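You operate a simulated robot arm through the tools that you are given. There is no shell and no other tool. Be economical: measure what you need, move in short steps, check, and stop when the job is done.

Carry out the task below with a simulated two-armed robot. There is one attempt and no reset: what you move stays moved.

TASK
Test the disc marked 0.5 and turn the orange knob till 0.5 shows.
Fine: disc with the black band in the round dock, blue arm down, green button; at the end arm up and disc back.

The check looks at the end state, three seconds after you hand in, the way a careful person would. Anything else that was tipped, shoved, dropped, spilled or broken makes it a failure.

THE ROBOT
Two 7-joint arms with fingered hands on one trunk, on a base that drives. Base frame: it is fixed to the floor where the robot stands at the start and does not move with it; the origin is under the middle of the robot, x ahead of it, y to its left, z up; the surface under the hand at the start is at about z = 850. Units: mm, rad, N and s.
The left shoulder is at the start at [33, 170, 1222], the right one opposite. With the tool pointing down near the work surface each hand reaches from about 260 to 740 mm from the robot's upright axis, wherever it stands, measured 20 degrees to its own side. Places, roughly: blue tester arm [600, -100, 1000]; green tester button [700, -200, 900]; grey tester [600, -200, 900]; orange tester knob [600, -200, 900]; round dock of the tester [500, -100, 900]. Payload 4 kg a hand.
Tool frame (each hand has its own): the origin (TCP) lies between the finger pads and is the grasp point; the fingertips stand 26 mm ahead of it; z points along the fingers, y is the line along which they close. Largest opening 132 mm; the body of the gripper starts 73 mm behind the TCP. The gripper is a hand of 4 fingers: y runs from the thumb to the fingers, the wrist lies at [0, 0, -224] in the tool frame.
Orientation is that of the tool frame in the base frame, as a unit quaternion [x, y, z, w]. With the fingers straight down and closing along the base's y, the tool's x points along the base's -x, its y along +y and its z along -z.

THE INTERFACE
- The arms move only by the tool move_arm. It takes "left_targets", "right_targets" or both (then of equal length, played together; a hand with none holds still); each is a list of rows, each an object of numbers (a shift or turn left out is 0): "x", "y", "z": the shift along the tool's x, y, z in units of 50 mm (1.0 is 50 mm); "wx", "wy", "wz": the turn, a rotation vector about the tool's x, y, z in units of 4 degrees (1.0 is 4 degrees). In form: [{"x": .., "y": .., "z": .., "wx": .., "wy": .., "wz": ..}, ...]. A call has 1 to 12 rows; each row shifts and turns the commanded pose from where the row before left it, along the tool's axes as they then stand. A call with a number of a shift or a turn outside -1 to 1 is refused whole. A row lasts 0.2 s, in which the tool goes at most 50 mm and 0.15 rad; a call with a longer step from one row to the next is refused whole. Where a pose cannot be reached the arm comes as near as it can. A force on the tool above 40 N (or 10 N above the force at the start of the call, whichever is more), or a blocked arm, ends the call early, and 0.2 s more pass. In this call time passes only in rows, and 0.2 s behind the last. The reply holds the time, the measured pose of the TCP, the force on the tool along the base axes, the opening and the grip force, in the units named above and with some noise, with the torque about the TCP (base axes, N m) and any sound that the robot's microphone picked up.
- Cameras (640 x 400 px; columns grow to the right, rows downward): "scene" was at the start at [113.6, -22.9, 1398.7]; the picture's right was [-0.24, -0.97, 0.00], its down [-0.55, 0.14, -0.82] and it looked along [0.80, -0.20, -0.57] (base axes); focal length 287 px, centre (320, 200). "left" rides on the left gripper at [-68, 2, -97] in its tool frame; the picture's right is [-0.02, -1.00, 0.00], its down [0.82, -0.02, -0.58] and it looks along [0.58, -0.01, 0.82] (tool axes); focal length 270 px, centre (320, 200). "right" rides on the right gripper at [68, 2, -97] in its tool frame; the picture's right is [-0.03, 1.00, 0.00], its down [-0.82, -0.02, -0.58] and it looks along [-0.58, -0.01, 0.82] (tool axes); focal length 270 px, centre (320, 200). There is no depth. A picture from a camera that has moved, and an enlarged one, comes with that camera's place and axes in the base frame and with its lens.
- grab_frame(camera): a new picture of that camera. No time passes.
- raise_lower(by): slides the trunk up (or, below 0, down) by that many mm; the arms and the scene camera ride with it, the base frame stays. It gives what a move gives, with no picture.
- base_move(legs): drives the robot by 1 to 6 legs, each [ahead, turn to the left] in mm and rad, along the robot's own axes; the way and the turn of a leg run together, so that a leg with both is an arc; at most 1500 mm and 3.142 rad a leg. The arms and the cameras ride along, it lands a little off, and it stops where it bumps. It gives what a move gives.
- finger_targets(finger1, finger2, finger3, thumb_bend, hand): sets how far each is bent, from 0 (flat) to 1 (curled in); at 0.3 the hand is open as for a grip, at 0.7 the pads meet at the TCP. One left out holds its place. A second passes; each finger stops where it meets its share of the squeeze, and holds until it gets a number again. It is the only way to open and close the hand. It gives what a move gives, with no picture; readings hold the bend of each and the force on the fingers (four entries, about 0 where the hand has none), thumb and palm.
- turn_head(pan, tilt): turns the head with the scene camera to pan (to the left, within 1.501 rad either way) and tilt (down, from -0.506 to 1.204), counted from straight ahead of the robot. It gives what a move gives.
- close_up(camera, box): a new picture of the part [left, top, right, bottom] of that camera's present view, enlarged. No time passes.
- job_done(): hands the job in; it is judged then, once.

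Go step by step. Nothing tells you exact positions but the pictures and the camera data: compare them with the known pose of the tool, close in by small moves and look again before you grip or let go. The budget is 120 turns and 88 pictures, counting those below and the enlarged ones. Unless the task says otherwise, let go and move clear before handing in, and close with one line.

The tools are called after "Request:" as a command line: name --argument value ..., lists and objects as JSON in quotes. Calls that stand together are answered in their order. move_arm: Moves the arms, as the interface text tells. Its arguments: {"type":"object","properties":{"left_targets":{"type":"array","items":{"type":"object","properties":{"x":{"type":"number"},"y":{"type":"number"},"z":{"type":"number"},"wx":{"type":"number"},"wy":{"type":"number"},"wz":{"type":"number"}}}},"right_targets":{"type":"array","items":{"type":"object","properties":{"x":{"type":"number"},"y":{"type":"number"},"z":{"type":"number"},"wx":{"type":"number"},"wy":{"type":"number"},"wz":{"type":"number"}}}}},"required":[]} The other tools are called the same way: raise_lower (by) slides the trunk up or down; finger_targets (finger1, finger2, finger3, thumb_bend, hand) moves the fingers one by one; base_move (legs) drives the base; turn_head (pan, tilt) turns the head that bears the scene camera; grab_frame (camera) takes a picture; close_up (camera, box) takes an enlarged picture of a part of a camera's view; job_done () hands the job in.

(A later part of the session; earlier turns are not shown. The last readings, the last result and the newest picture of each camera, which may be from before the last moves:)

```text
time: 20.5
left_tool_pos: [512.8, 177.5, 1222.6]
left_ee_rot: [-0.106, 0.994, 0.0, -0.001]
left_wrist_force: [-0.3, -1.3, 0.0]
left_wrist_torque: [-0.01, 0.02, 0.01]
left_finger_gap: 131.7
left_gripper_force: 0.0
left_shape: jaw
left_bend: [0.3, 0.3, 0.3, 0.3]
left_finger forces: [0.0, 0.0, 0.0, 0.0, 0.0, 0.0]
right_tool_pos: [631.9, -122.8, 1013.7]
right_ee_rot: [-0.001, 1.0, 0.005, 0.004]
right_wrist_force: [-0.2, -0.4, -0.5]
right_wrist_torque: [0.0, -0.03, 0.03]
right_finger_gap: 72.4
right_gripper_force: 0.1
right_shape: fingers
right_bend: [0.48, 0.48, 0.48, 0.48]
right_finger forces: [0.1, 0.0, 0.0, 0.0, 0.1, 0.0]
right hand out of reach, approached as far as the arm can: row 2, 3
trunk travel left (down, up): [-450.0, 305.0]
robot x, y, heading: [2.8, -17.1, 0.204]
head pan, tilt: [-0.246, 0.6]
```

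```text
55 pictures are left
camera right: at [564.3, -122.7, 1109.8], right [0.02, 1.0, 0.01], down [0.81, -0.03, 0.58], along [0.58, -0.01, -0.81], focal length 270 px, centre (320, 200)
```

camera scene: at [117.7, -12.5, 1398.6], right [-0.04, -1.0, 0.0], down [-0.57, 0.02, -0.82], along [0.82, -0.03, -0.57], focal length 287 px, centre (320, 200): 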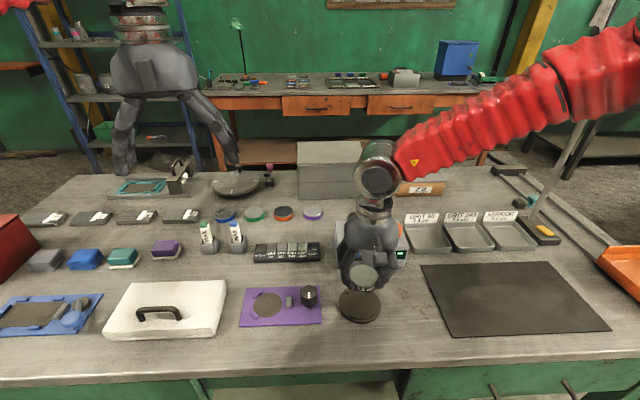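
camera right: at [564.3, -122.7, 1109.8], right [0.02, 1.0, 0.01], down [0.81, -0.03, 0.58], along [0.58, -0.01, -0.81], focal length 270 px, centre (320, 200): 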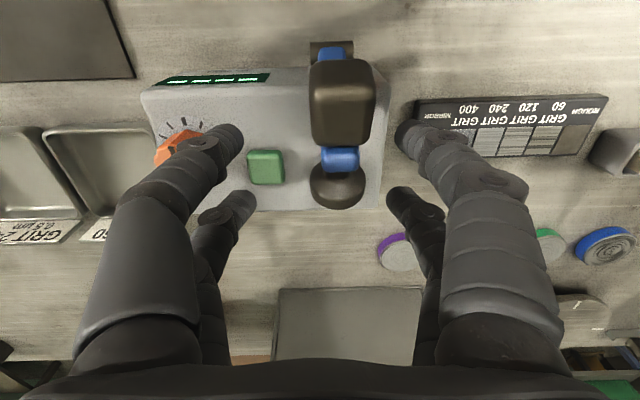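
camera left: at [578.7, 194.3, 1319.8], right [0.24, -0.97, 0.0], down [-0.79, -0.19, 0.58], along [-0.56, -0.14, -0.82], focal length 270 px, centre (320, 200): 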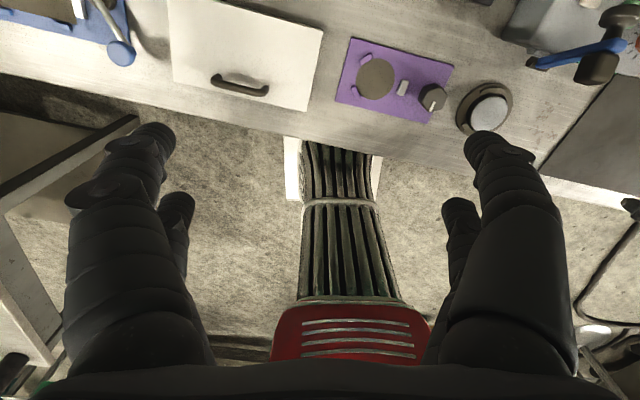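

Still at the inner reach edge. I'll go up, move right, and turn the base further left (this keeps the arm in its comfortable sector).

Request:
move_arm --right_targets '[{"z": -0.9}, {"z": -0.9}, {"x": 0.5, "y": -0.8}, {"x": 0.5, "y": -0.8}, {}]'

Request:
base_move --legs '[[0, 0.2]]'

```text
time: 21.7
left_tool_pos: [512.0, 177.7, 1222.3]
left_ee_rot: [-0.106, 0.994, 0.001, -0.001]
left_wrist_force: [0.0, -1.2, 0.5]
left_wrist_torque: [0.0, 0.03, 0.0]
left_finger_gap: 131.8
left_gripper_force: 0.1
left_shape: jaw
left_bend: [0.3, 0.3, 0.3, 0.3]
left_finger forces: [0.0, 0.0, 0.0, 0.0, 0.0, 0.1]
right_tool_pos: [584.1, -203.1, 1100.1]
right_ee_rot: [0.0, 1.0, 0.004, 0.0]
right_wrist_force: [0.8, 0.1, 0.1]
right_wrist_torque: [0.0, 0.0, 0.0]
right_finger_gap: 72.4
right_gripper_force: 0.1
right_shape: fingers
right_bend: [0.48, 0.48, 0.48, 0.48]
right_finger forces: [0.0, 0.0, 0.1, 0.0, 0.0, 0.0]
trunk travel left (down, up): [-450.0, 305.0]
robot x, y, heading: [2.7, -15.1, 0.203]
head pan, tilt: [-0.246, 0.6]
```

```text
time: 22.9
left_tool_pos: [461.5, 277.3, 1222.2]
left_ee_rot: [-0.207, 0.978, -0.001, -0.001]
left_wrist_force: [0.6, 0.2, 1.0]
left_wrist_torque: [0.0, 0.0, 0.0]
left_finger_gap: 131.8
left_gripper_force: 0.1
left_shape: jaw
left_bend: [0.3, 0.3, 0.3, 0.3]
left_finger forces: [0.0, 0.0, 0.1, 0.0, 0.0, 0.0]
right_tool_pos: [608.3, -82.2, 1101.8]
right_ee_rot: [-0.103, 0.995, 0.003, 0.001]
right_wrist_force: [-0.3, 0.0, 0.2]
right_wrist_torque: [-0.02, 0.0, -0.03]
right_finger_gap: 72.3
right_gripper_force: 0.1
right_shape: fingers
right_bend: [0.48, 0.48, 0.48, 0.48]
right_finger forces: [0.1, 0.0, 0.1, 0.0, 0.0, 0.1]
trunk travel left (down, up): [-450.0, 305.0]
robot x, y, heading: [2.2, -24.8, 0.413]
head pan, tilt: [-0.246, 0.6]
```

Undo the yaw and move above the ball; also turn the head toward the tester.

Request:
move_arm --right_targets '[{"wz": 0.98}, {"wz": 0.98}, {"wz": 0.98}, {"x": -0.34, "y": -0.33}, {"x": -0.34, "y": -0.33}, {}]'

Request:
turn_head --pan -0.62 --tilt 0.6

Request:
grab_frame --camera "scene"

```text
time: 24.4
left_tool_pos: [460.3, 278.1, 1223.7]
left_ee_rot: [-0.208, 0.978, -0.001, 0.0]
left_wrist_force: [1.1, 0.3, 0.1]
left_wrist_torque: [0.0, 0.02, 0.01]
left_finger_gap: 131.8
left_gripper_force: 0.0
left_shape: jaw
left_bend: [0.3, 0.3, 0.3, 0.3]
left_finger forces: [0.0, 0.0, 0.0, 0.1, 0.1, 0.1]
right_tool_pos: [641.9, -114.8, 1101.5]
right_ee_rot: [0.001, 1.0, 0.004, 0.0]
right_wrist_force: [-0.1, 0.3, -0.5]
right_wrist_torque: [0.02, -0.02, 0.04]
right_finger_gap: 72.6
right_gripper_force: 0.0
right_shape: fingers
right_bend: [0.48, 0.48, 0.48, 0.48]
right_finger forces: [0.0, 0.0, 0.1, 0.0, 0.0, 0.0]
trunk travel left (down, up): [-450.0, 305.0]
robot x, y, heading: [4.7, -23.8, 0.411]
head pan, tilt: [-0.246, 0.6]
```

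```text
time: 25.2
left_tool_pos: [459.1, 277.4, 1223.8]
left_ee_rot: [-0.207, 0.978, 0.0, 0.0]
left_wrist_force: [0.1, -0.1, 0.0]
left_wrist_torque: [0.01, -0.03, 0.0]
left_finger_gap: 131.7
left_gripper_force: 0.1
left_shape: jaw
left_bend: [0.3, 0.3, 0.3, 0.3]
left_finger forces: [0.0, 0.1, 0.0, 0.1, 0.0, 0.1]
right_tool_pos: [641.4, -115.0, 1101.9]
right_ee_rot: [0.0, 1.0, 0.004, 0.001]
right_wrist_force: [0.9, -0.2, -0.6]
right_wrist_torque: [-0.02, -0.02, -0.01]
right_finger_gap: 72.6
right_gripper_force: 0.0
right_shape: fingers
right_bend: [0.48, 0.48, 0.48, 0.48]
right_finger forces: [0.0, 0.1, 0.0, 0.1, 0.1, 0.1]
trunk travel left (down, up): [-450.0, 305.0]
robot x, y, heading: [0.2, -25.6, 0.409]
head pan, tilt: [-0.62, 0.6]
```

```text
54 pictures are left
camera scene: at [115.4, -34.5, 1398.7], right [-0.21, -0.98, 0.0], down [-0.55, 0.12, -0.82], along [0.81, -0.17, -0.57], focal length 287 px, centre (320, 200)
```

scene: 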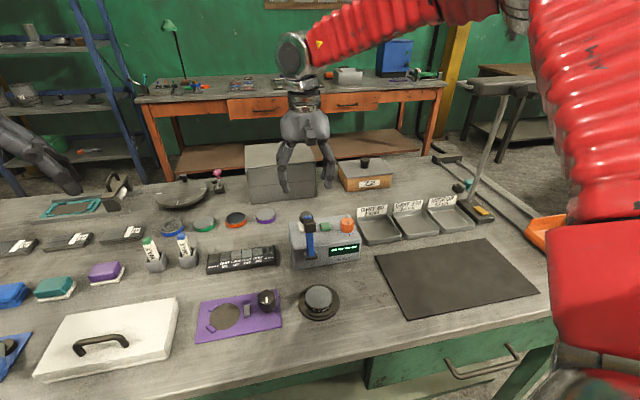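

Reach is fine now. Descending around the ball to z≈992.

Request:
move_arm --right_targets '[{"z": 0.7}, {"z": 0.7}, {"z": 0.5}, {"z": 0.3}, {}]'

Request:
grab_frame --camera "right"

Request:
close_up --camera "scene" --box '[265, 170, 385, 270]'

```text
time: 26.4
left_tool_pos: [458.6, 276.9, 1224.1]
left_ee_rot: [-0.207, 0.978, 0.0, 0.0]
left_wrist_force: [-0.6, 0.4, -0.7]
left_wrist_torque: [0.02, 0.01, 0.02]
left_finger_gap: 131.8
left_gripper_force: 0.1
left_shape: jaw
left_bend: [0.3, 0.3, 0.3, 0.3]
left_finger forces: [0.0, 0.1, 0.0, 0.0, 0.0, 0.0]
right_tool_pos: [641.7, -114.1, 993.0]
right_ee_rot: [0.0, 1.0, 0.004, 0.001]
right_wrist_force: [-0.2, 0.5, -0.8]
right_wrist_torque: [-0.02, -0.02, 0.01]
right_finger_gap: 72.7
right_gripper_force: 0.0
right_shape: fingers
right_bend: [0.48, 0.48, 0.48, 0.48]
right_finger forces: [0.0, 0.0, 0.1, 0.0, 0.0, 0.0]
trunk travel left (down, up): [-450.0, 305.0]
robot x, y, heading: [3.9, -26.8, 0.406]
head pan, tilt: [-0.62, 0.6]
```

```text
53 pictures are left
camera right: at [573.9, -112.7, 1088.6], right [0.03, 1.0, 0.01], down [0.81, -0.03, 0.58], along [0.58, -0.01, -0.82], focal length 270 px, centre (320, 200)
```

right: 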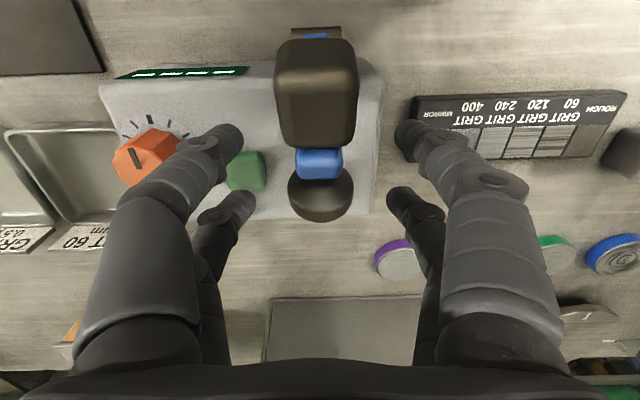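

```text
4.00 times, centred on (325, 220) of scene
camera zoom: at [115.3, -34.7, 1398.7], right [-0.21, -0.98, 0.0], down [-0.55, 0.12, -0.82], along [0.81, -0.17, -0.57], focal length 1150 px, centre (300, 120)
```

zoom: 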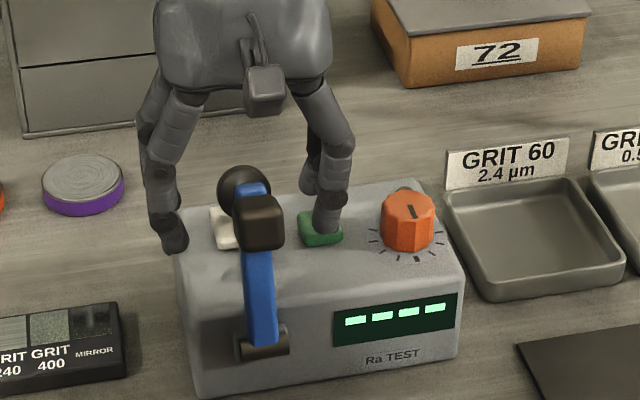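

The ball sits right between the fingers. Closing gently.

Request:
finger_targets --hand "right" --finger1 0.6 --finger2 0.6 --finger3 0.6 --thumb_bend 0.6

Request:
grab_frame --camera "right"

```text
time: 27.4
left_tool_pos: [459.8, 277.1, 1224.8]
left_ee_rot: [-0.207, 0.978, 0.0, -0.001]
left_wrist_force: [-0.9, 0.0, -0.1]
left_wrist_torque: [-0.01, -0.04, -0.03]
left_finger_gap: 132.2
left_gripper_force: 0.0
left_shape: jaw
left_bend: [0.3, 0.3, 0.3, 0.3]
left_finger forces: [0.0, 0.1, 0.1, 0.0, 0.0, 0.0]
right_tool_pos: [641.3, -113.0, 992.4]
right_ee_rot: [0.0, 1.0, 0.005, 0.0]
right_wrist_force: [-0.2, -0.1, -0.4]
right_wrist_torque: [-0.02, -0.03, 0.01]
right_finger_gap: 33.0
right_gripper_force: 0.1
right_shape: fingers
right_bend: [0.6, 0.6, 0.6, 0.6]
right_finger forces: [0.0, 0.1, 0.1, 0.1, 0.0, 0.0]
trunk travel left (down, up): [-450.0, 305.0]
robot x, y, heading: [6.6, -28.4, 0.41]
head pan, tilt: [-0.62, 0.6]
```

```text
51 pictures are left
camera right: at [574.0, -112.7, 1088.6], right [0.03, 1.0, 0.01], down [0.82, -0.03, 0.58], along [0.58, -0.01, -0.82], focal length 270 px, centre (320, 200)
```

right: 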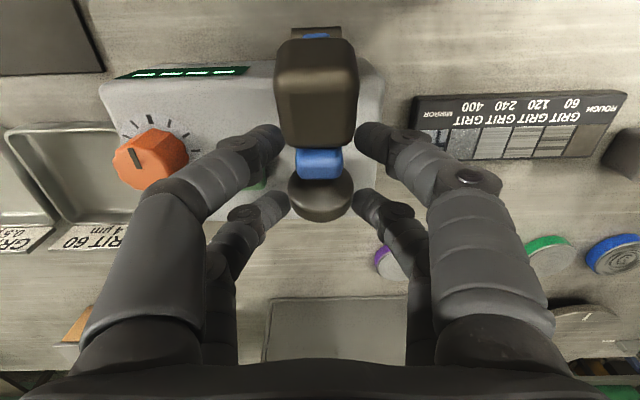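

Not touching yet; closing a bit more.

Request:
finger_targets --hand "right" --finger1 0.66 --finger2 0.66 --finger3 0.66 --thumb_bend 0.66

Request:
grab_frame --camera "right"

```text
time: 28.4
left_tool_pos: [458.6, 276.8, 1223.8]
left_ee_rot: [-0.207, 0.978, 0.0, -0.001]
left_wrist_force: [0.0, 0.6, 0.3]
left_wrist_torque: [0.02, -0.02, -0.02]
left_finger_gap: 131.9
left_gripper_force: 0.0
left_shape: jaw
left_bend: [0.3, 0.3, 0.3, 0.3]
left_finger forces: [0.0, 0.1, 0.1, 0.0, 0.0, 0.1]
right_tool_pos: [641.6, -113.6, 991.4]
right_ee_rot: [-0.001, 1.0, 0.005, 0.001]
right_wrist_force: [0.4, 0.8, 0.1]
right_wrist_torque: [-0.02, 0.0, 0.01]
right_finger_gap: 14.9
right_gripper_force: 0.4
right_shape: fingers
right_bend: [0.65, 0.66, 0.66, 0.66]
right_finger forces: [0.3, 0.0, 0.0, 0.0, 0.3, 0.0]
trunk travel left (down, up): [-450.0, 305.0]
robot x, y, heading: [1.5, -27.2, 0.407]
head pan, tilt: [-0.62, 0.6]
```

```text
50 pictures are left
camera right: at [574.1, -112.7, 1088.6], right [0.03, 1.0, 0.01], down [0.82, -0.03, 0.58], along [0.58, -0.01, -0.82], focal length 270 px, centre (320, 200)
```

right: 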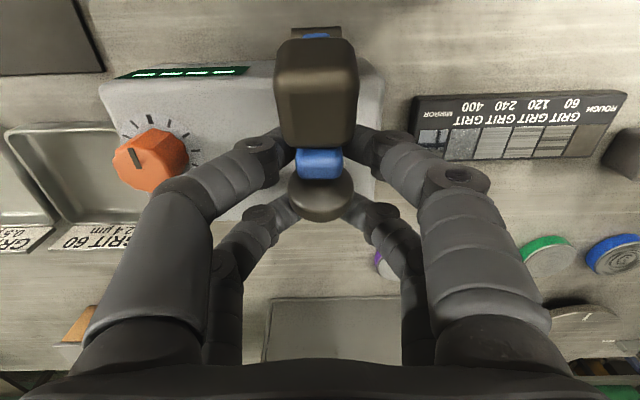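

The fingers now cage the ball from behind. I'll loosen slightly and sweep along the arc about the hinge (≈(590,905)).

Request:
finger_targets --hand "right" --finger1 0.635 --finger2 0.635 --finger3 0.635 --thumb_bend 0.635

Request:
move_arm --right_targets '[{"x": 0.18, "z": -0.09}, {"x": 0.19, "z": -0.09}, {"x": 0.33, "z": -0.09}, {}]'

Request:
close_up --camera "scene" --box '[265, 170, 385, 270]'

```text
time: 29.4
left_tool_pos: [458.7, 277.5, 1223.5]
left_ee_rot: [-0.206, 0.979, -0.001, -0.001]
left_wrist_force: [-0.6, -0.5, -0.7]
left_wrist_torque: [0.0, -0.01, -0.01]
left_finger_gap: 132.1
left_gripper_force: 0.0
left_shape: jaw
left_bend: [0.3, 0.3, 0.3, 0.3]
left_finger forces: [0.0, 0.1, 0.1, 0.0, 0.1, 0.0]
right_tool_pos: [640.2, -112.1, 991.4]
right_ee_rot: [0.0, 1.0, 0.005, 0.001]
right_wrist_force: [-1.1, 0.2, -0.7]
right_wrist_torque: [-0.01, 0.0, 0.0]
right_finger_gap: 22.0
right_gripper_force: 0.2
right_shape: fingers
right_bend: [0.63, 0.63, 0.63, 0.63]
right_finger forces: [0.0, 0.0, 0.1, 0.1, 0.0, 0.0]
trunk travel left (down, up): [-450.0, 305.0]
robot x, y, heading: [4.7, -27.2, 0.409]
head pan, tilt: [-0.62, 0.6]
```

```text
time: 30.4
left_tool_pos: [459.9, 277.1, 1223.4]
left_ee_rot: [-0.207, 0.978, 0.0, 0.0]
left_wrist_force: [0.9, 0.9, 0.2]
left_wrist_torque: [-0.01, 0.01, -0.02]
left_finger_gap: 131.9
left_gripper_force: 0.0
left_shape: jaw
left_bend: [0.3, 0.3, 0.3, 0.3]
left_finger forces: [0.0, 0.1, 0.1, 0.0, 0.1, 0.1]
right_tool_pos: [607.7, -112.7, 1006.5]
right_ee_rot: [0.0, 1.0, 0.004, 0.0]
right_wrist_force: [0.0, 0.3, 0.5]
right_wrist_torque: [0.01, 0.0, -0.02]
right_finger_gap: 23.0
right_gripper_force: 0.6
right_shape: fingers
right_bend: [0.63, 0.62, 0.62, 0.63]
right_finger forces: [0.1, 0.2, 0.2, 0.1, 0.0, 0.0]
trunk travel left (down, up): [-450.0, 305.0]
robot x, y, heading: [3.7, -26.9, 0.407]
head pan, tilt: [-0.62, 0.6]
```

```text
4.00 times, centred on (325, 220) of scene
camera zoom: at [115.9, -34.5, 1398.6], right [-0.21, -0.98, 0.0], down [-0.55, 0.12, -0.82], along [0.81, -0.17, -0.57], focal length 1150 px, centre (300, 120)
```

zoom: 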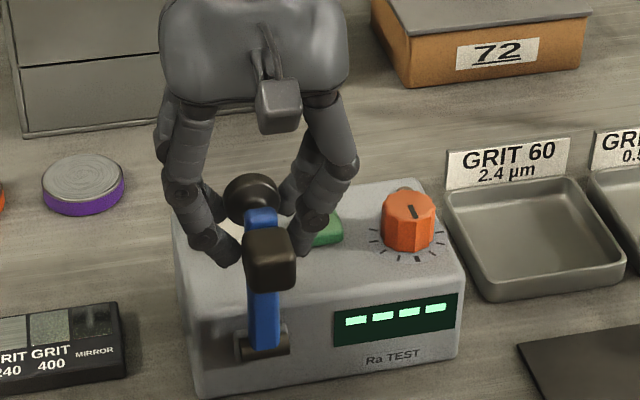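

The arm is swinging forward freely. Continuing the arc.

Request:
move_arm --right_targets '[{"x": 0.34, "z": -0.05}, {"x": 0.34, "z": 0.0}, {"x": 0.33, "z": 0.07}, {"x": 0.31, "z": 0.13}, {}]'

Request:
close_up --camera "scene" --box '[265, 190, 385, 290]'

```text
time: 31.6
left_tool_pos: [460.7, 277.1, 1223.0]
left_ee_rot: [-0.207, 0.978, 0.0, -0.001]
left_wrist_force: [-0.3, 0.5, 0.4]
left_wrist_torque: [0.01, 0.04, -0.04]
left_finger_gap: 132.1
left_gripper_force: 0.1
left_shape: jaw
left_bend: [0.3, 0.3, 0.3, 0.3]
left_finger forces: [0.0, 0.0, 0.0, 0.0, 0.0, 0.1]
right_tool_pos: [541.3, -115.0, 999.3]
right_ee_rot: [0.0, 1.0, 0.003, 0.001]
right_wrist_force: [0.2, 0.3, -0.2]
right_wrist_torque: [-0.04, 0.03, 0.0]
right_finger_gap: 25.9
right_gripper_force: 0.3
right_shape: fingers
right_bend: [0.62, 0.63, 0.63, 0.63]
right_finger forces: [0.6, 0.0, 0.0, 0.0, 0.4, 0.0]
trunk travel left (down, up): [-450.0, 305.0]
robot x, y, heading: [2.7, -27.3, 0.406]
head pan, tilt: [-0.62, 0.6]
```

```text
4.00 times, centred on (325, 240) of scene
camera zoom: at [115.6, -34.6, 1398.7], right [-0.21, -0.98, 0.0], down [-0.55, 0.12, -0.82], along [0.81, -0.17, -0.57], focal length 1150 px, centre (300, 40)
```

zoom: 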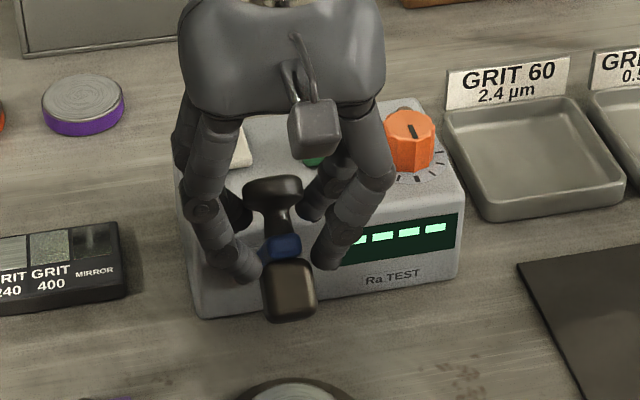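

Continuing down toward the disc.

Request:
move_arm --right_targets '[{"x": 0.28, "z": 0.2}, {"x": 0.24, "z": 0.24}, {}]'

Request:
close_up --camera "scene" --box '[265, 210, 385, 310]'

```text
time: 32.4
left_tool_pos: [460.1, 277.3, 1223.9]
left_ee_rot: [-0.208, 0.978, 0.001, 0.001]
left_wrist_force: [1.0, 0.3, 0.6]
left_wrist_torque: [0.02, 0.02, 0.01]
left_finger_gap: 132.0
left_gripper_force: 0.0
left_shape: jaw
left_bend: [0.3, 0.3, 0.3, 0.3]
left_finger forces: [0.1, 0.0, 0.0, 0.0, 0.0, 0.0]
right_tool_pos: [518.1, -114.4, 977.0]
right_ee_rot: [0.001, 1.0, 0.004, 0.001]
right_wrist_force: [-0.9, 0.9, -0.4]
right_wrist_torque: [0.04, -0.02, -0.02]
right_finger_gap: 24.6
right_gripper_force: 0.5
right_shape: fingers
right_bend: [0.62, 0.63, 0.63, 0.63]
right_finger forces: [0.3, 0.1, 0.0, 0.0, 0.2, 0.0]
trunk travel left (down, up): [-450.0, 305.0]
robot x, y, heading: [3.5, -30.1, 0.409]
head pan, tilt: [-0.62, 0.6]
```

```text
4.00 times, centred on (325, 260) of scene
camera zoom: at [115.3, -34.6, 1398.7], right [-0.21, -0.98, 0.0], down [-0.55, 0.12, -0.82], along [0.81, -0.17, -0.57], focal length 1150 px, centre (300, -40)
```

zoom: 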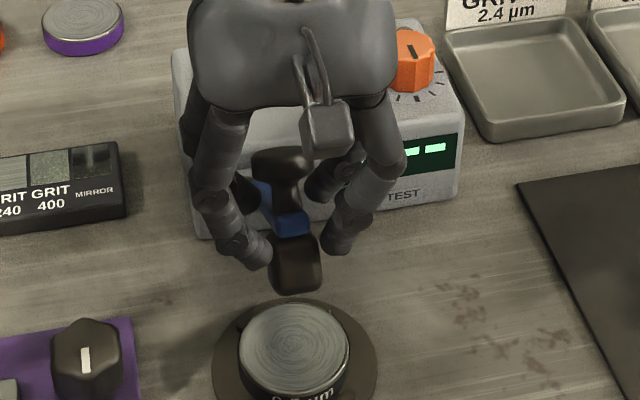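

Nearly there; a few more small arc steps until contact.

Request:
move_arm --right_targets '[{"x": 0.2, "z": 0.24}, {"x": 0.12, "z": 0.2}, {}]'

Request:
close_up --camera "scene" --box '[265, 210, 385, 330]'

```text
time: 33.2
left_tool_pos: [459.6, 277.7, 1223.7]
left_ee_rot: [-0.207, 0.978, -0.001, -0.001]
left_wrist_force: [0.5, -0.1, 0.1]
left_wrist_torque: [0.0, -0.02, -0.01]
left_finger_gap: 131.8
left_gripper_force: 0.1
left_shape: jaw
left_bend: [0.3, 0.3, 0.3, 0.3]
left_finger forces: [0.0, 0.1, 0.1, 0.0, 0.0, 0.1]
right_tool_pos: [500.6, -115.1, 953.4]
right_ee_rot: [0.0, 1.0, 0.004, 0.002]
right_wrist_force: [-0.5, -0.2, -0.2]
right_wrist_torque: [-0.02, 0.01, 0.01]
right_finger_gap: 23.5
right_gripper_force: 0.0
right_shape: fingers
right_bend: [0.63, 0.63, 0.63, 0.63]
right_finger forces: [0.1, 0.0, 0.0, 0.0, 0.0, 0.0]
trunk travel left (down, up): [-450.0, 305.0]
robot x, y, heading: [5.9, -28.0, 0.41]
head pan, tilt: [-0.62, 0.6]
```

```text
3.33 times, centred on (325, 270) of scene
camera zoom: at [115.3, -34.7, 1398.7], right [-0.21, -0.98, 0.0], down [-0.55, 0.12, -0.82], along [0.81, -0.17, -0.57], focal length 958 px, centre (303, -33)
```

zoom: 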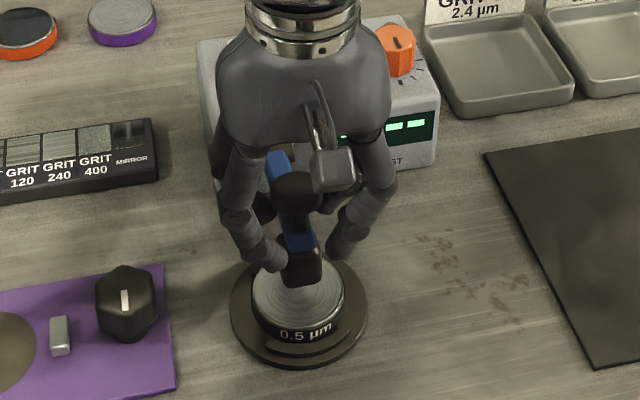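

The foot is just over the disc. A bit further until there's contact.

Request:
move_arm --right_targets '[{"x": 0.04, "z": 0.12}, {"x": 0.03, "z": 0.12}, {}]'

Request:
grab_frame --camera "right"

Request:
close_up --camera "scene" --box '[265, 210, 385, 330]'

```text
time: 34.0
left_tool_pos: [460.1, 276.5, 1222.9]
left_ee_rot: [-0.208, 0.978, 0.0, 0.0]
left_wrist_force: [0.1, 0.3, 0.7]
left_wrist_torque: [0.01, 0.03, 0.01]
left_finger_gap: 131.8
left_gripper_force: 0.1
left_shape: jaw
left_bend: [0.3, 0.3, 0.3, 0.3]
left_finger forces: [0.0, 0.0, 0.1, 0.1, 0.0, 0.1]
right_tool_pos: [496.3, -114.2, 942.1]
right_ee_rot: [-0.001, 1.0, 0.003, 0.001]
right_wrist_force: [0.1, -0.4, -0.4]
right_wrist_torque: [0.01, 0.01, 0.02]
right_finger_gap: 23.4
right_gripper_force: 0.3
right_shape: fingers
right_bend: [0.63, 0.63, 0.63, 0.63]
right_finger forces: [0.1, 0.1, 0.0, 0.0, 0.0, 0.0]
trunk travel left (down, up): [-450.0, 305.0]
robot x, y, heading: [2.9, -27.6, 0.403]
head pan, tilt: [-0.62, 0.6]
```

```text
45 pictures are left
camera right: at [429.1, -113.6, 1037.3], right [0.03, 1.0, 0.01], down [0.82, -0.03, 0.58], along [0.58, -0.01, -0.82], focal length 270 px, centre (320, 200)
```

right: 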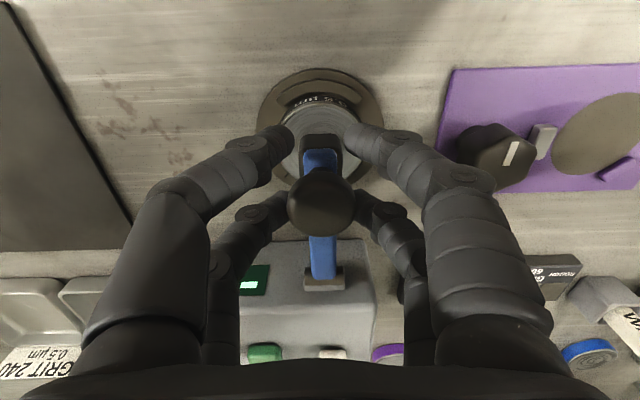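

```text
3.33 times, centred on (325, 270) of scene
camera zoom: at [115.3, -34.7, 1398.7], right [-0.21, -0.98, 0.0], down [-0.55, 0.12, -0.82], along [0.81, -0.17, -0.57], focal length 958 px, centre (303, -33)
```

zoom: 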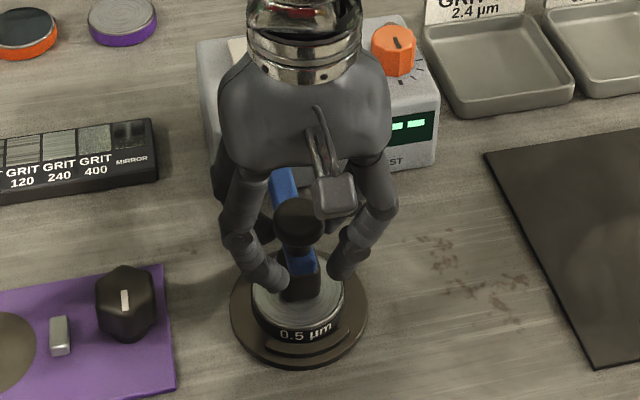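

The arm appears to rest on the disc. I'll open, rise straight up and verify.

Request:
finger_targets --hand "right" --finger1 0.5 --finger2 0.5 --finger3 0.5 --thumb_bend 0.5

Request:
move_arm --right_targets '[{"z": -0.5}, {"z": -0.7}, {"z": -0.7}, {"y": -0.8}, {"y": -0.8}, {"y": -0.8}, {}]'

Request:
close_up --camera "scene" --box '[265, 200, 385, 330]'

Request:
grab_frame --camera "right"

```text
time: 35.0
left_tool_pos: [459.6, 277.7, 1224.4]
left_ee_rot: [-0.208, 0.978, 0.0, 0.0]
left_wrist_force: [0.1, 0.2, -0.1]
left_wrist_torque: [0.0, 0.02, 0.02]
left_finger_gap: 132.0
left_gripper_force: 0.0
left_shape: jaw
left_bend: [0.3, 0.3, 0.3, 0.3]
left_finger forces: [0.1, 0.0, 0.1, 0.1, 0.1, 0.0]
right_tool_pos: [496.7, -114.6, 942.1]
right_ee_rot: [0.0, 1.0, 0.005, 0.001]
right_wrist_force: [0.5, 1.2, -1.3]
right_wrist_torque: [0.01, 0.0, -0.02]
right_finger_gap: 65.2
right_gripper_force: 0.1
right_shape: fingers
right_bend: [0.5, 0.5, 0.5, 0.5]
right_finger forces: [0.1, 0.0, 0.0, 0.1, 0.0, 0.0]
trunk travel left (down, up): [-450.0, 305.0]
robot x, y, heading: [0.0, -26.8, 0.41]
head pan, tilt: [-0.62, 0.6]
```

```text
time: 36.6
left_tool_pos: [460.1, 277.8, 1223.0]
left_ee_rot: [-0.206, 0.978, -0.001, -0.001]
left_wrist_force: [-0.1, -0.6, 0.7]
left_wrist_torque: [-0.02, 0.0, 0.01]
left_finger_gap: 132.0
left_gripper_force: 0.0
left_shape: jaw
left_bend: [0.3, 0.3, 0.3, 0.3]
left_finger forces: [0.1, 0.0, 0.0, 0.0, 0.0, 0.0]
right_tool_pos: [498.5, -234.4, 1035.1]
right_ee_rot: [0.0, 1.0, 0.005, 0.001]
right_wrist_force: [0.6, -0.2, -0.1]
right_wrist_torque: [-0.04, 0.01, 0.01]
right_finger_gap: 65.5
right_gripper_force: 0.2
right_shape: fingers
right_bend: [0.5, 0.5, 0.5, 0.5]
right_finger forces: [0.0, 0.0, 0.0, 0.1, 0.0, 0.0]
trunk travel left (down, up): [-450.0, 305.0]
robot x, y, heading: [5.7, -25.8, 0.409]
head pan, tilt: [-0.62, 0.6]
```

```text
3.08 times, centred on (325, 265) of scene
camera zoom: at [115.5, -33.9, 1398.7], right [-0.21, -0.98, 0.0], down [-0.55, 0.12, -0.82], along [0.81, -0.17, -0.57], focal length 884 px, centre (305, 0)
```

zoom: 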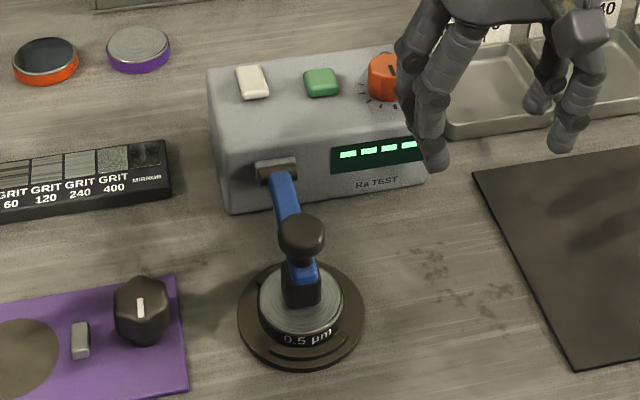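

```text
42 pictures are left
camera right: at [431.3, -233.3, 1131.9], right [0.03, 1.0, 0.01], down [0.82, -0.03, 0.58], along [0.58, -0.01, -0.82], focal length 270 px, centre (320, 200)
```

right: 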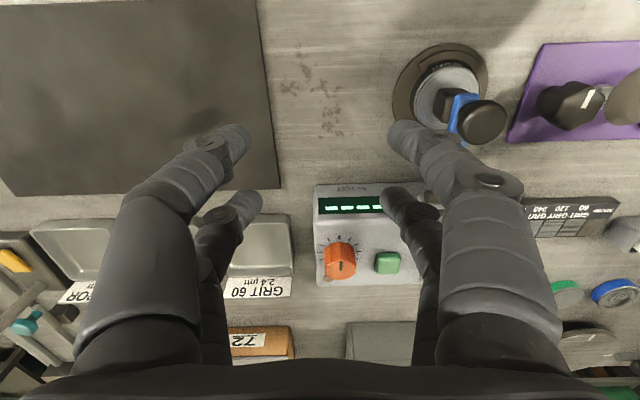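

The foot rests on the disc. Next, figure out which digit is which for a single-digit press of the green button (≈(664,-164,926)).

Request:
finger_targets --hand "right" --finger1 0.3 --finger2 0.95 --finger3 0.6 --thumb_bend 0.95

Request:
grab_frame --camera "right"

```text
time: 37.6
left_tool_pos: [459.4, 277.6, 1223.5]
left_ee_rot: [-0.207, 0.978, 0.0, 0.0]
left_wrist_force: [-0.3, 0.3, -0.8]
left_wrist_torque: [-0.03, 0.01, 0.0]
left_finger_gap: 131.9
left_gripper_force: 0.0
left_shape: jaw
left_bend: [0.3, 0.3, 0.3, 0.3]
left_finger forces: [0.0, 0.0, 0.1, 0.0, 0.0, 0.0]
right_tool_pos: [498.1, -235.6, 1036.5]
right_ee_rot: [0.0, 1.0, 0.004, 0.001]
right_wrist_force: [0.0, -0.3, -0.2]
right_wrist_torque: [0.0, 0.01, 0.03]
right_finger_gap: 43.0
right_gripper_force: 0.0
right_shape: fingers
right_bend: [0.3, 0.95, 0.6, 0.95]
right_finger forces: [0.1, 0.1, 0.0, 0.0, 0.1, 0.0]
trunk travel left (down, up): [-450.0, 305.0]
robot x, y, heading: [2.6, -25.0, 0.413]
head pan, tilt: [-0.62, 0.6]
```

```text
41 pictures are left
camera right: at [431.2, -233.8, 1131.8], right [0.03, 1.0, 0.01], down [0.82, -0.03, 0.58], along [0.58, -0.01, -0.82], focal length 270 px, centre (320, 200)
```

right: 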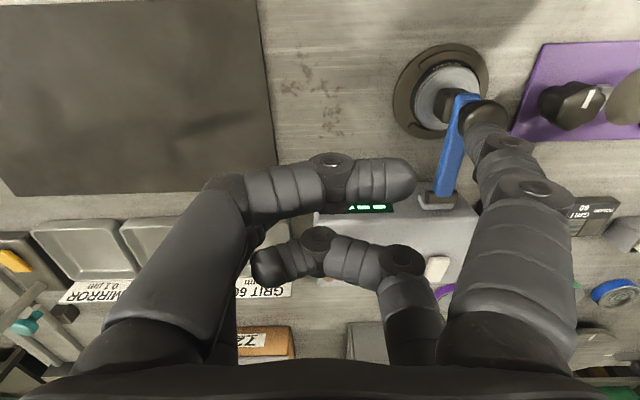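

Digits mapped: finger1 (-x,+y), finger2 (+x,+y), finger3 (+x,-y), thumb (-x,-y). I'll use finger2 to press, the rest flattened out.

Request:
finger_targets --hand "right" --finger1 0.0 --finger2 0.55 --finger3 0.0 --thumb_bend 0.0

Request:
move_arm --right_targets '[{"x": -0.6, "y": 0.2}, {"x": -0.6, "y": 0.2}, {"x": -0.6, "y": 0.2}, {"x": -0.6, "y": 0.2}, {"x": -0.58, "y": 0.2}, {}]'

Request:
grab_frame --camera "right"

Request:
close_up --camera "scene" --box '[265, 150, 415, 290]'

```text
time: 38.6
left_tool_pos: [459.8, 277.4, 1224.2]
left_ee_rot: [-0.206, 0.978, 0.0, 0.0]
left_wrist_force: [0.0, 0.3, 0.8]
left_wrist_torque: [0.0, 0.0, -0.01]
left_finger_gap: 132.0
left_gripper_force: 0.1
left_shape: jaw
left_bend: [0.3, 0.3, 0.3, 0.3]
left_finger forces: [0.0, 0.1, 0.0, 0.0, 0.0, 0.0]
right_tool_pos: [498.3, -234.1, 1035.2]
right_ee_rot: [0.0, 1.0, 0.004, 0.001]
right_wrist_force: [-0.9, 0.0, 0.7]
right_wrist_torque: [-0.03, 0.02, 0.0]
right_finger_gap: 186.5
right_gripper_force: 0.1
right_shape: fingers
right_bend: [0.0, 0.55, 0.0, 0.0]
right_finger forces: [0.0, 0.1, 0.1, 0.0, 0.0, 0.1]
trunk travel left (down, up): [-450.0, 305.0]
robot x, y, heading: [3.2, -31.5, 0.41]
head pan, tilt: [-0.62, 0.6]
```

```text
time: 40.0
left_tool_pos: [458.1, 276.7, 1223.3]
left_ee_rot: [-0.207, 0.978, 0.0, 0.0]
left_wrist_force: [0.0, 0.4, 0.2]
left_wrist_torque: [0.02, 0.03, -0.01]
left_finger_gap: 131.5
left_gripper_force: 0.0
left_shape: jaw
left_bend: [0.3, 0.3, 0.3, 0.3]
left_finger forces: [0.1, 0.0, 0.0, 0.0, 0.1, 0.0]
right_tool_pos: [647.7, -185.1, 1036.0]
right_ee_rot: [0.001, 1.0, 0.004, 0.001]
right_wrist_force: [-0.3, -0.3, -0.2]
right_wrist_torque: [-0.03, 0.0, -0.03]
right_finger_gap: 186.4
right_gripper_force: 0.0
right_shape: fingers
right_bend: [0.0, 0.55, 0.0, 0.0]
right_finger forces: [0.0, 0.0, 0.0, 0.0, 0.0, 0.0]
trunk travel left (down, up): [-450.0, 305.0]
robot x, y, heading: [4.9, -25.1, 0.408]
head pan, tilt: [-0.62, 0.6]
```

```text
40 pictures are left
camera right: at [580.0, -184.5, 1132.3], right [0.03, 1.0, 0.01], down [0.81, -0.03, 0.58], along [0.58, -0.01, -0.82], focal length 270 px, centre (320, 200)
```

right: 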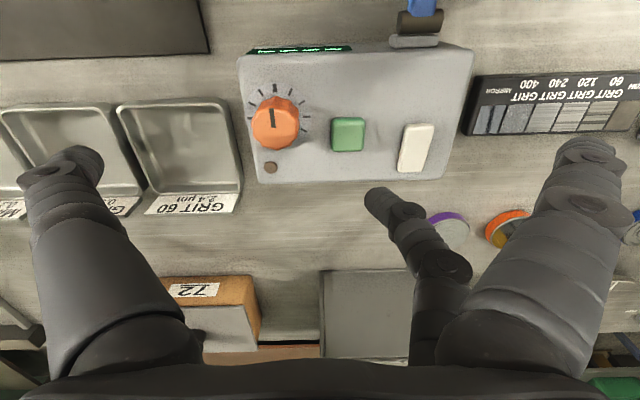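

```text
2.86 times, centred on (340, 220) of scene
camera zoom: at [114.7, -34.9, 1398.8], right [-0.21, -0.98, 0.0], down [-0.55, 0.12, -0.82], along [0.81, -0.17, -0.57], focal length 821 px, centre (263, 143)
```

zoom: 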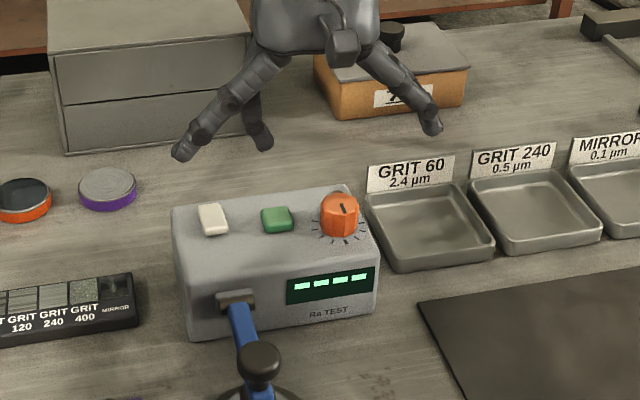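

Fingertip 2 is ≈(664,-158); button ≈(664,-164,926). Shift a bit and descend, then check.

Request:
move_arm --right_targets '[{"y": -0.12, "z": 0.4}, {"z": 0.4}, {"z": 0.4}, {}]'

Request:
grab_frame --camera "right"

Request:
close_up --camera "scene" --box '[285, 180, 405, 280]'

```text
time: 41.0
left_tool_pos: [459.0, 277.2, 1223.8]
left_ee_rot: [-0.207, 0.978, -0.001, 0.0]
left_wrist_force: [0.2, 0.7, -0.4]
left_wrist_torque: [-0.02, -0.04, 0.0]
left_finger_gap: 131.7
left_gripper_force: 0.1
left_shape: jaw
left_bend: [0.3, 0.3, 0.3, 0.3]
left_finger forces: [0.0, 0.1, 0.0, 0.1, 0.0, 0.1]
right_tool_pos: [646.2, -189.5, 978.0]
right_ee_rot: [0.0, 1.0, 0.005, 0.002]
right_wrist_force: [-0.7, -0.5, -0.2]
right_wrist_torque: [-0.01, 0.01, 0.0]
right_finger_gap: 186.7
right_gripper_force: 0.0
right_shape: fingers
right_bend: [0.0, 0.55, 0.0, 0.0]
right_finger forces: [0.0, 0.0, 0.0, 0.0, 0.0, 0.0]
trunk travel left (down, up): [-450.0, 305.0]
robot x, y, heading: [1.4, -27.4, 0.405]
head pan, tilt: [-0.62, 0.6]
```

```text
38 pictures are left
camera right: at [578.9, -188.2, 1074.0], right [0.03, 1.0, 0.01], down [0.81, -0.03, 0.58], along [0.58, -0.01, -0.82], focal length 270 px, centre (320, 200)
```

right: 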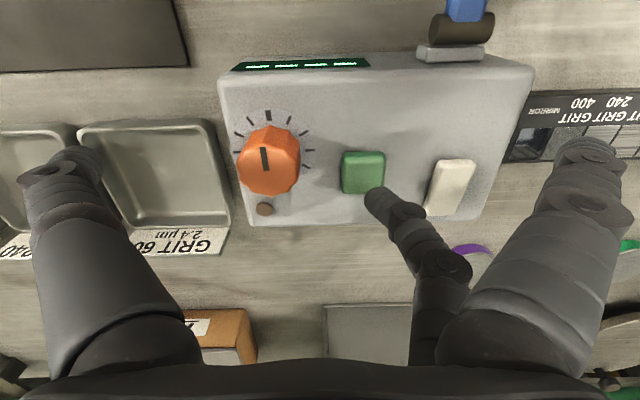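

```text
4.00 times, centred on (345, 230) of scene
camera zoom: at [115.1, -34.6, 1398.7], right [-0.21, -0.98, 0.0], down [-0.55, 0.12, -0.82], along [0.81, -0.17, -0.57], focal length 1150 px, centre (220, 80)
```

zoom: 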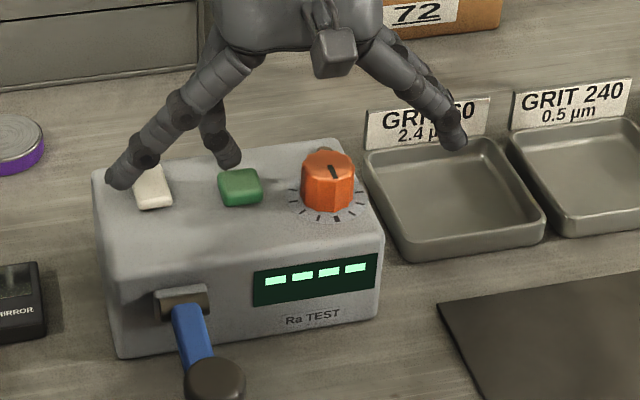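

Fingertip at ≈(670,-158,943), button ≈(664,-162.5,927). Adjust and press gently.

Request:
move_arm --right_targets '[{"x": 0.1, "y": -0.08}, {"z": 0.2}, {"z": 0.08}, {"z": 0.04}, {}]'

Request:
close_up --camera "scene" --box '[285, 180, 405, 280]'

```text
time: 42.2
left_tool_pos: [458.6, 277.0, 1224.6]
left_ee_rot: [-0.207, 0.978, -0.001, 0.001]
left_wrist_force: [0.0, 0.5, -0.1]
left_wrist_torque: [-0.02, 0.0, 0.06]
left_finger_gap: 131.9
left_gripper_force: 0.0
left_shape: jaw
left_bend: [0.3, 0.3, 0.3, 0.3]
left_finger forces: [0.1, 0.0, 0.0, 0.0, 0.1, 0.0]
right_tool_pos: [639.8, -193.0, 962.5]
right_ee_rot: [0.0, 1.0, 0.003, 0.002]
right_wrist_force: [3.5, 0.1, 14.5]
right_wrist_torque: [0.52, -0.35, -0.12]
right_finger_gap: 186.8
right_gripper_force: 7.3
right_shape: fingers
right_bend: [0.0, 0.58, 0.0, 0.0]
right_finger forces: [0.0, 14.4, 0.0, 0.1, 0.1, 0.0]
trunk travel left (down, up): [-450.0, 305.0]
robot x, y, heading: [5.4, -27.0, 0.409]
head pan, tilt: [-0.62, 0.6]
heard: click
```

```text
4.00 times, centred on (345, 230) of scene
camera zoom: at [114.3, -34.4, 1398.9], right [-0.21, -0.98, 0.0], down [-0.55, 0.12, -0.83], along [0.81, -0.17, -0.56], focal length 1150 px, centre (220, 80)
```

zoom: 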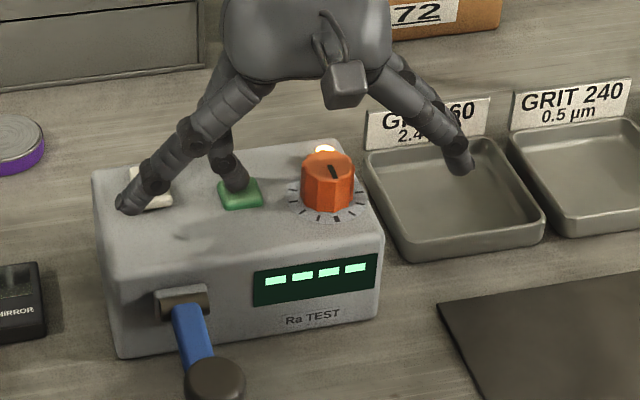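

A click was heard and the lamp behind the knob lit. Raising off and checking the display.

Request:
move_arm --right_targets '[{"z": -0.3}, {"z": -0.6}, {"z": -0.7}, {"z": -0.2}, {}]'

Request:
close_up --camera "scene" --box '[285, 190, 385, 280]'

```text
time: 43.4
left_tool_pos: [460.0, 276.4, 1223.4]
left_ee_rot: [-0.207, 0.978, 0.0, -0.001]
left_wrist_force: [-0.6, -0.7, 0.7]
left_wrist_torque: [-0.02, 0.0, -0.01]
left_finger_gap: 131.9
left_gripper_force: 0.1
left_shape: jaw
left_bend: [0.3, 0.3, 0.3, 0.3]
left_finger forces: [0.1, 0.0, 0.0, 0.0, 0.0, 0.0]
right_tool_pos: [639.9, -194.8, 1050.4]
right_ee_rot: [-0.001, 1.0, 0.004, 0.0]
right_wrist_force: [0.7, -0.2, -0.3]
right_wrist_torque: [0.0, -0.02, 0.01]
right_finger_gap: 187.0
right_gripper_force: 0.1
right_shape: fingers
right_bend: [0.0, 0.55, 0.0, 0.0]
right_finger forces: [0.0, 0.0, 0.1, 0.1, 0.0, 0.0]
trunk travel left (down, up): [-450.0, 305.0]
robot x, y, heading: [5.2, -29.8, 0.406]
head pan, tilt: [-0.62, 0.6]
```

```text
4.44 times, centred on (335, 235) of scene
camera zoom: at [115.4, -34.6, 1398.7], right [-0.21, -0.98, 0.0], down [-0.55, 0.12, -0.82], along [0.81, -0.17, -0.57], focal length 1278 px, centre (253, 44)
```

zoom: 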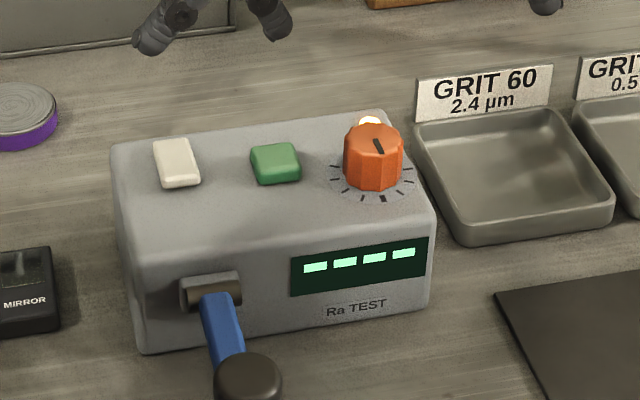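

Lamp is on; the display may take a moment. I'll set the fingers to an open pinch for the knob meanwhile and look again.

Request:
finger_targets --hand "right" --finger1 0.52 --finger2 0.52 --finger3 0.52 --thumb_bend 0.52

Request:
move_arm --right_targets '[{"x": -0.1, "y": -0.42}, {}, {}, {}, {}, {}]'

Request:
close_up --camera "scene" --box '[285, 190, 385, 280]'

Request:
grab_frame --camera "right"

```text
time: 44.4
left_tool_pos: [459.7, 278.3, 1223.6]
left_ee_rot: [-0.207, 0.978, -0.001, 0.001]
left_wrist_force: [-0.2, 0.0, 0.4]
left_wrist_torque: [-0.02, -0.06, 0.02]
left_finger_gap: 131.8
left_gripper_force: 0.0
left_shape: jaw
left_bend: [0.3, 0.3, 0.3, 0.3]
left_finger forces: [0.1, 0.1, 0.0, 0.0, 0.1, 0.0]
right_tool_pos: [640.5, -195.2, 1050.7]
right_ee_rot: [0.0, 1.0, 0.005, 0.001]
right_wrist_force: [-0.4, 0.3, 0.2]
right_wrist_torque: [0.0, 0.04, -0.02]
right_finger_gap: 59.6
right_gripper_force: 0.1
right_shape: fingers
right_bend: [0.52, 0.52, 0.52, 0.52]
right_finger forces: [0.0, 0.0, 0.0, 0.0, 0.1, 0.0]
trunk travel left (down, up): [-450.0, 305.0]
robot x, y, heading: [2.2, -29.8, 0.408]
head pan, tilt: [-0.62, 0.6]
```

```text
time: 45.8
left_tool_pos: [459.0, 277.5, 1223.2]
left_ee_rot: [-0.207, 0.978, -0.001, 0.0]
left_wrist_force: [-0.1, 0.8, -0.2]
left_wrist_torque: [-0.02, 0.03, 0.04]
left_finger_gap: 131.9
left_gripper_force: 0.1
left_shape: jaw
left_bend: [0.3, 0.3, 0.3, 0.3]
left_finger forces: [0.0, 0.0, 0.0, 0.0, 0.1, 0.0]
right_tool_pos: [645.0, -215.3, 1052.1]
right_ee_rot: [0.0, 1.0, 0.004, 0.0]
right_wrist_force: [0.3, -0.1, 1.0]
right_wrist_torque: [0.0, 0.0, -0.02]
right_finger_gap: 59.5
right_gripper_force: 0.0
right_shape: fingers
right_bend: [0.52, 0.52, 0.52, 0.52]
right_finger forces: [0.0, 0.1, 0.0, 0.1, 0.1, 0.0]
trunk travel left (down, up): [-450.0, 305.0]
robot x, y, heading: [2.3, -27.7, 0.406]
head pan, tilt: [-0.62, 0.6]
```

```text
4.44 times, centred on (335, 235) of scene
camera zoom: at [115.4, -34.6, 1398.7], right [-0.21, -0.98, 0.0], down [-0.55, 0.12, -0.82], along [0.81, -0.17, -0.57], focal length 1278 px, centre (253, 44)
```

zoom: 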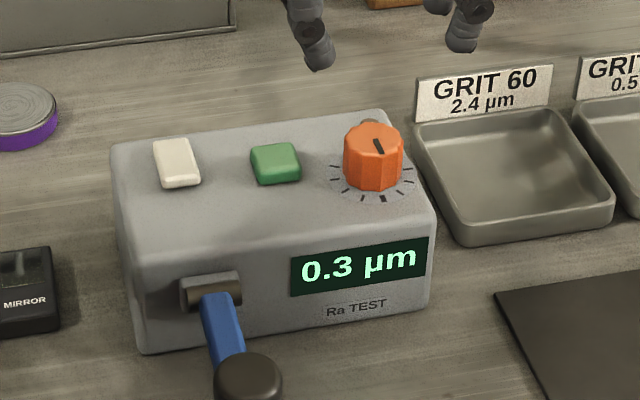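

```text
33 pictures are left
camera right: at [577.9, -214.5, 1147.8], right [0.03, 1.0, 0.01], down [0.82, -0.03, 0.58], along [0.58, -0.01, -0.82], focal length 270 px, centre (320, 200)
```

right: 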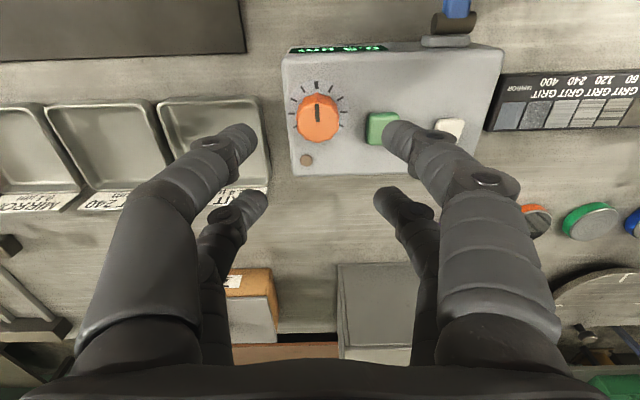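

Display shows 0.3 µm; it needs calibration to 0.5 with the knob at ≈(644,-216). Descending around the knob.

Request:
move_arm --right_targets '[{"x": 0.02, "y": -0.01, "z": 0.6}, {"z": 0.6}, {"z": 0.4}, {"z": 0.26}, {}]'

Request:
grab_frame --camera "right"

```text
time: 47.0
left_tool_pos: [458.3, 278.1, 1224.8]
left_ee_rot: [-0.207, 0.978, 0.0, 0.0]
left_wrist_force: [0.3, 0.6, -0.2]
left_wrist_torque: [-0.03, 0.02, 0.03]
left_finger_gap: 131.7
left_gripper_force: 0.1
left_shape: jaw
left_bend: [0.3, 0.3, 0.3, 0.3]
left_finger forces: [0.0, 0.1, 0.0, 0.0, 0.0, 0.1]
right_tool_pos: [645.6, -211.6, 960.4]
right_ee_rot: [0.0, 1.0, 0.006, 0.004]
right_wrist_force: [1.4, -0.5, 23.3]
right_wrist_torque: [0.93, -0.43, -0.06]
right_finger_gap: 59.3
right_gripper_force: 11.7
right_shape: fingers
right_bend: [0.52, 0.57, 0.52, 0.52]
right_finger forces: [0.0, 23.3, 0.0, 0.1, 0.1, 0.1]
trunk travel left (down, up): [-450.0, 305.0]
robot x, y, heading: [0.0, -29.3, 0.408]
head pan, tilt: [-0.62, 0.6]
heard: click
```

```text
32 pictures are left
camera right: at [576.5, -211.7, 1056.5], right [0.03, 1.0, 0.01], down [0.81, -0.03, 0.58], along [0.58, -0.01, -0.81], focal length 270 px, centre (320, 200)
```

right: 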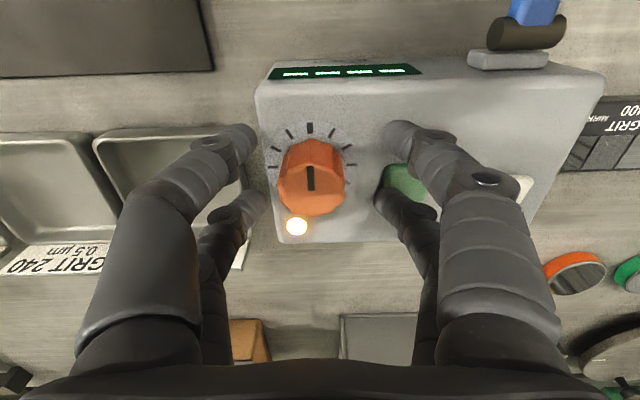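

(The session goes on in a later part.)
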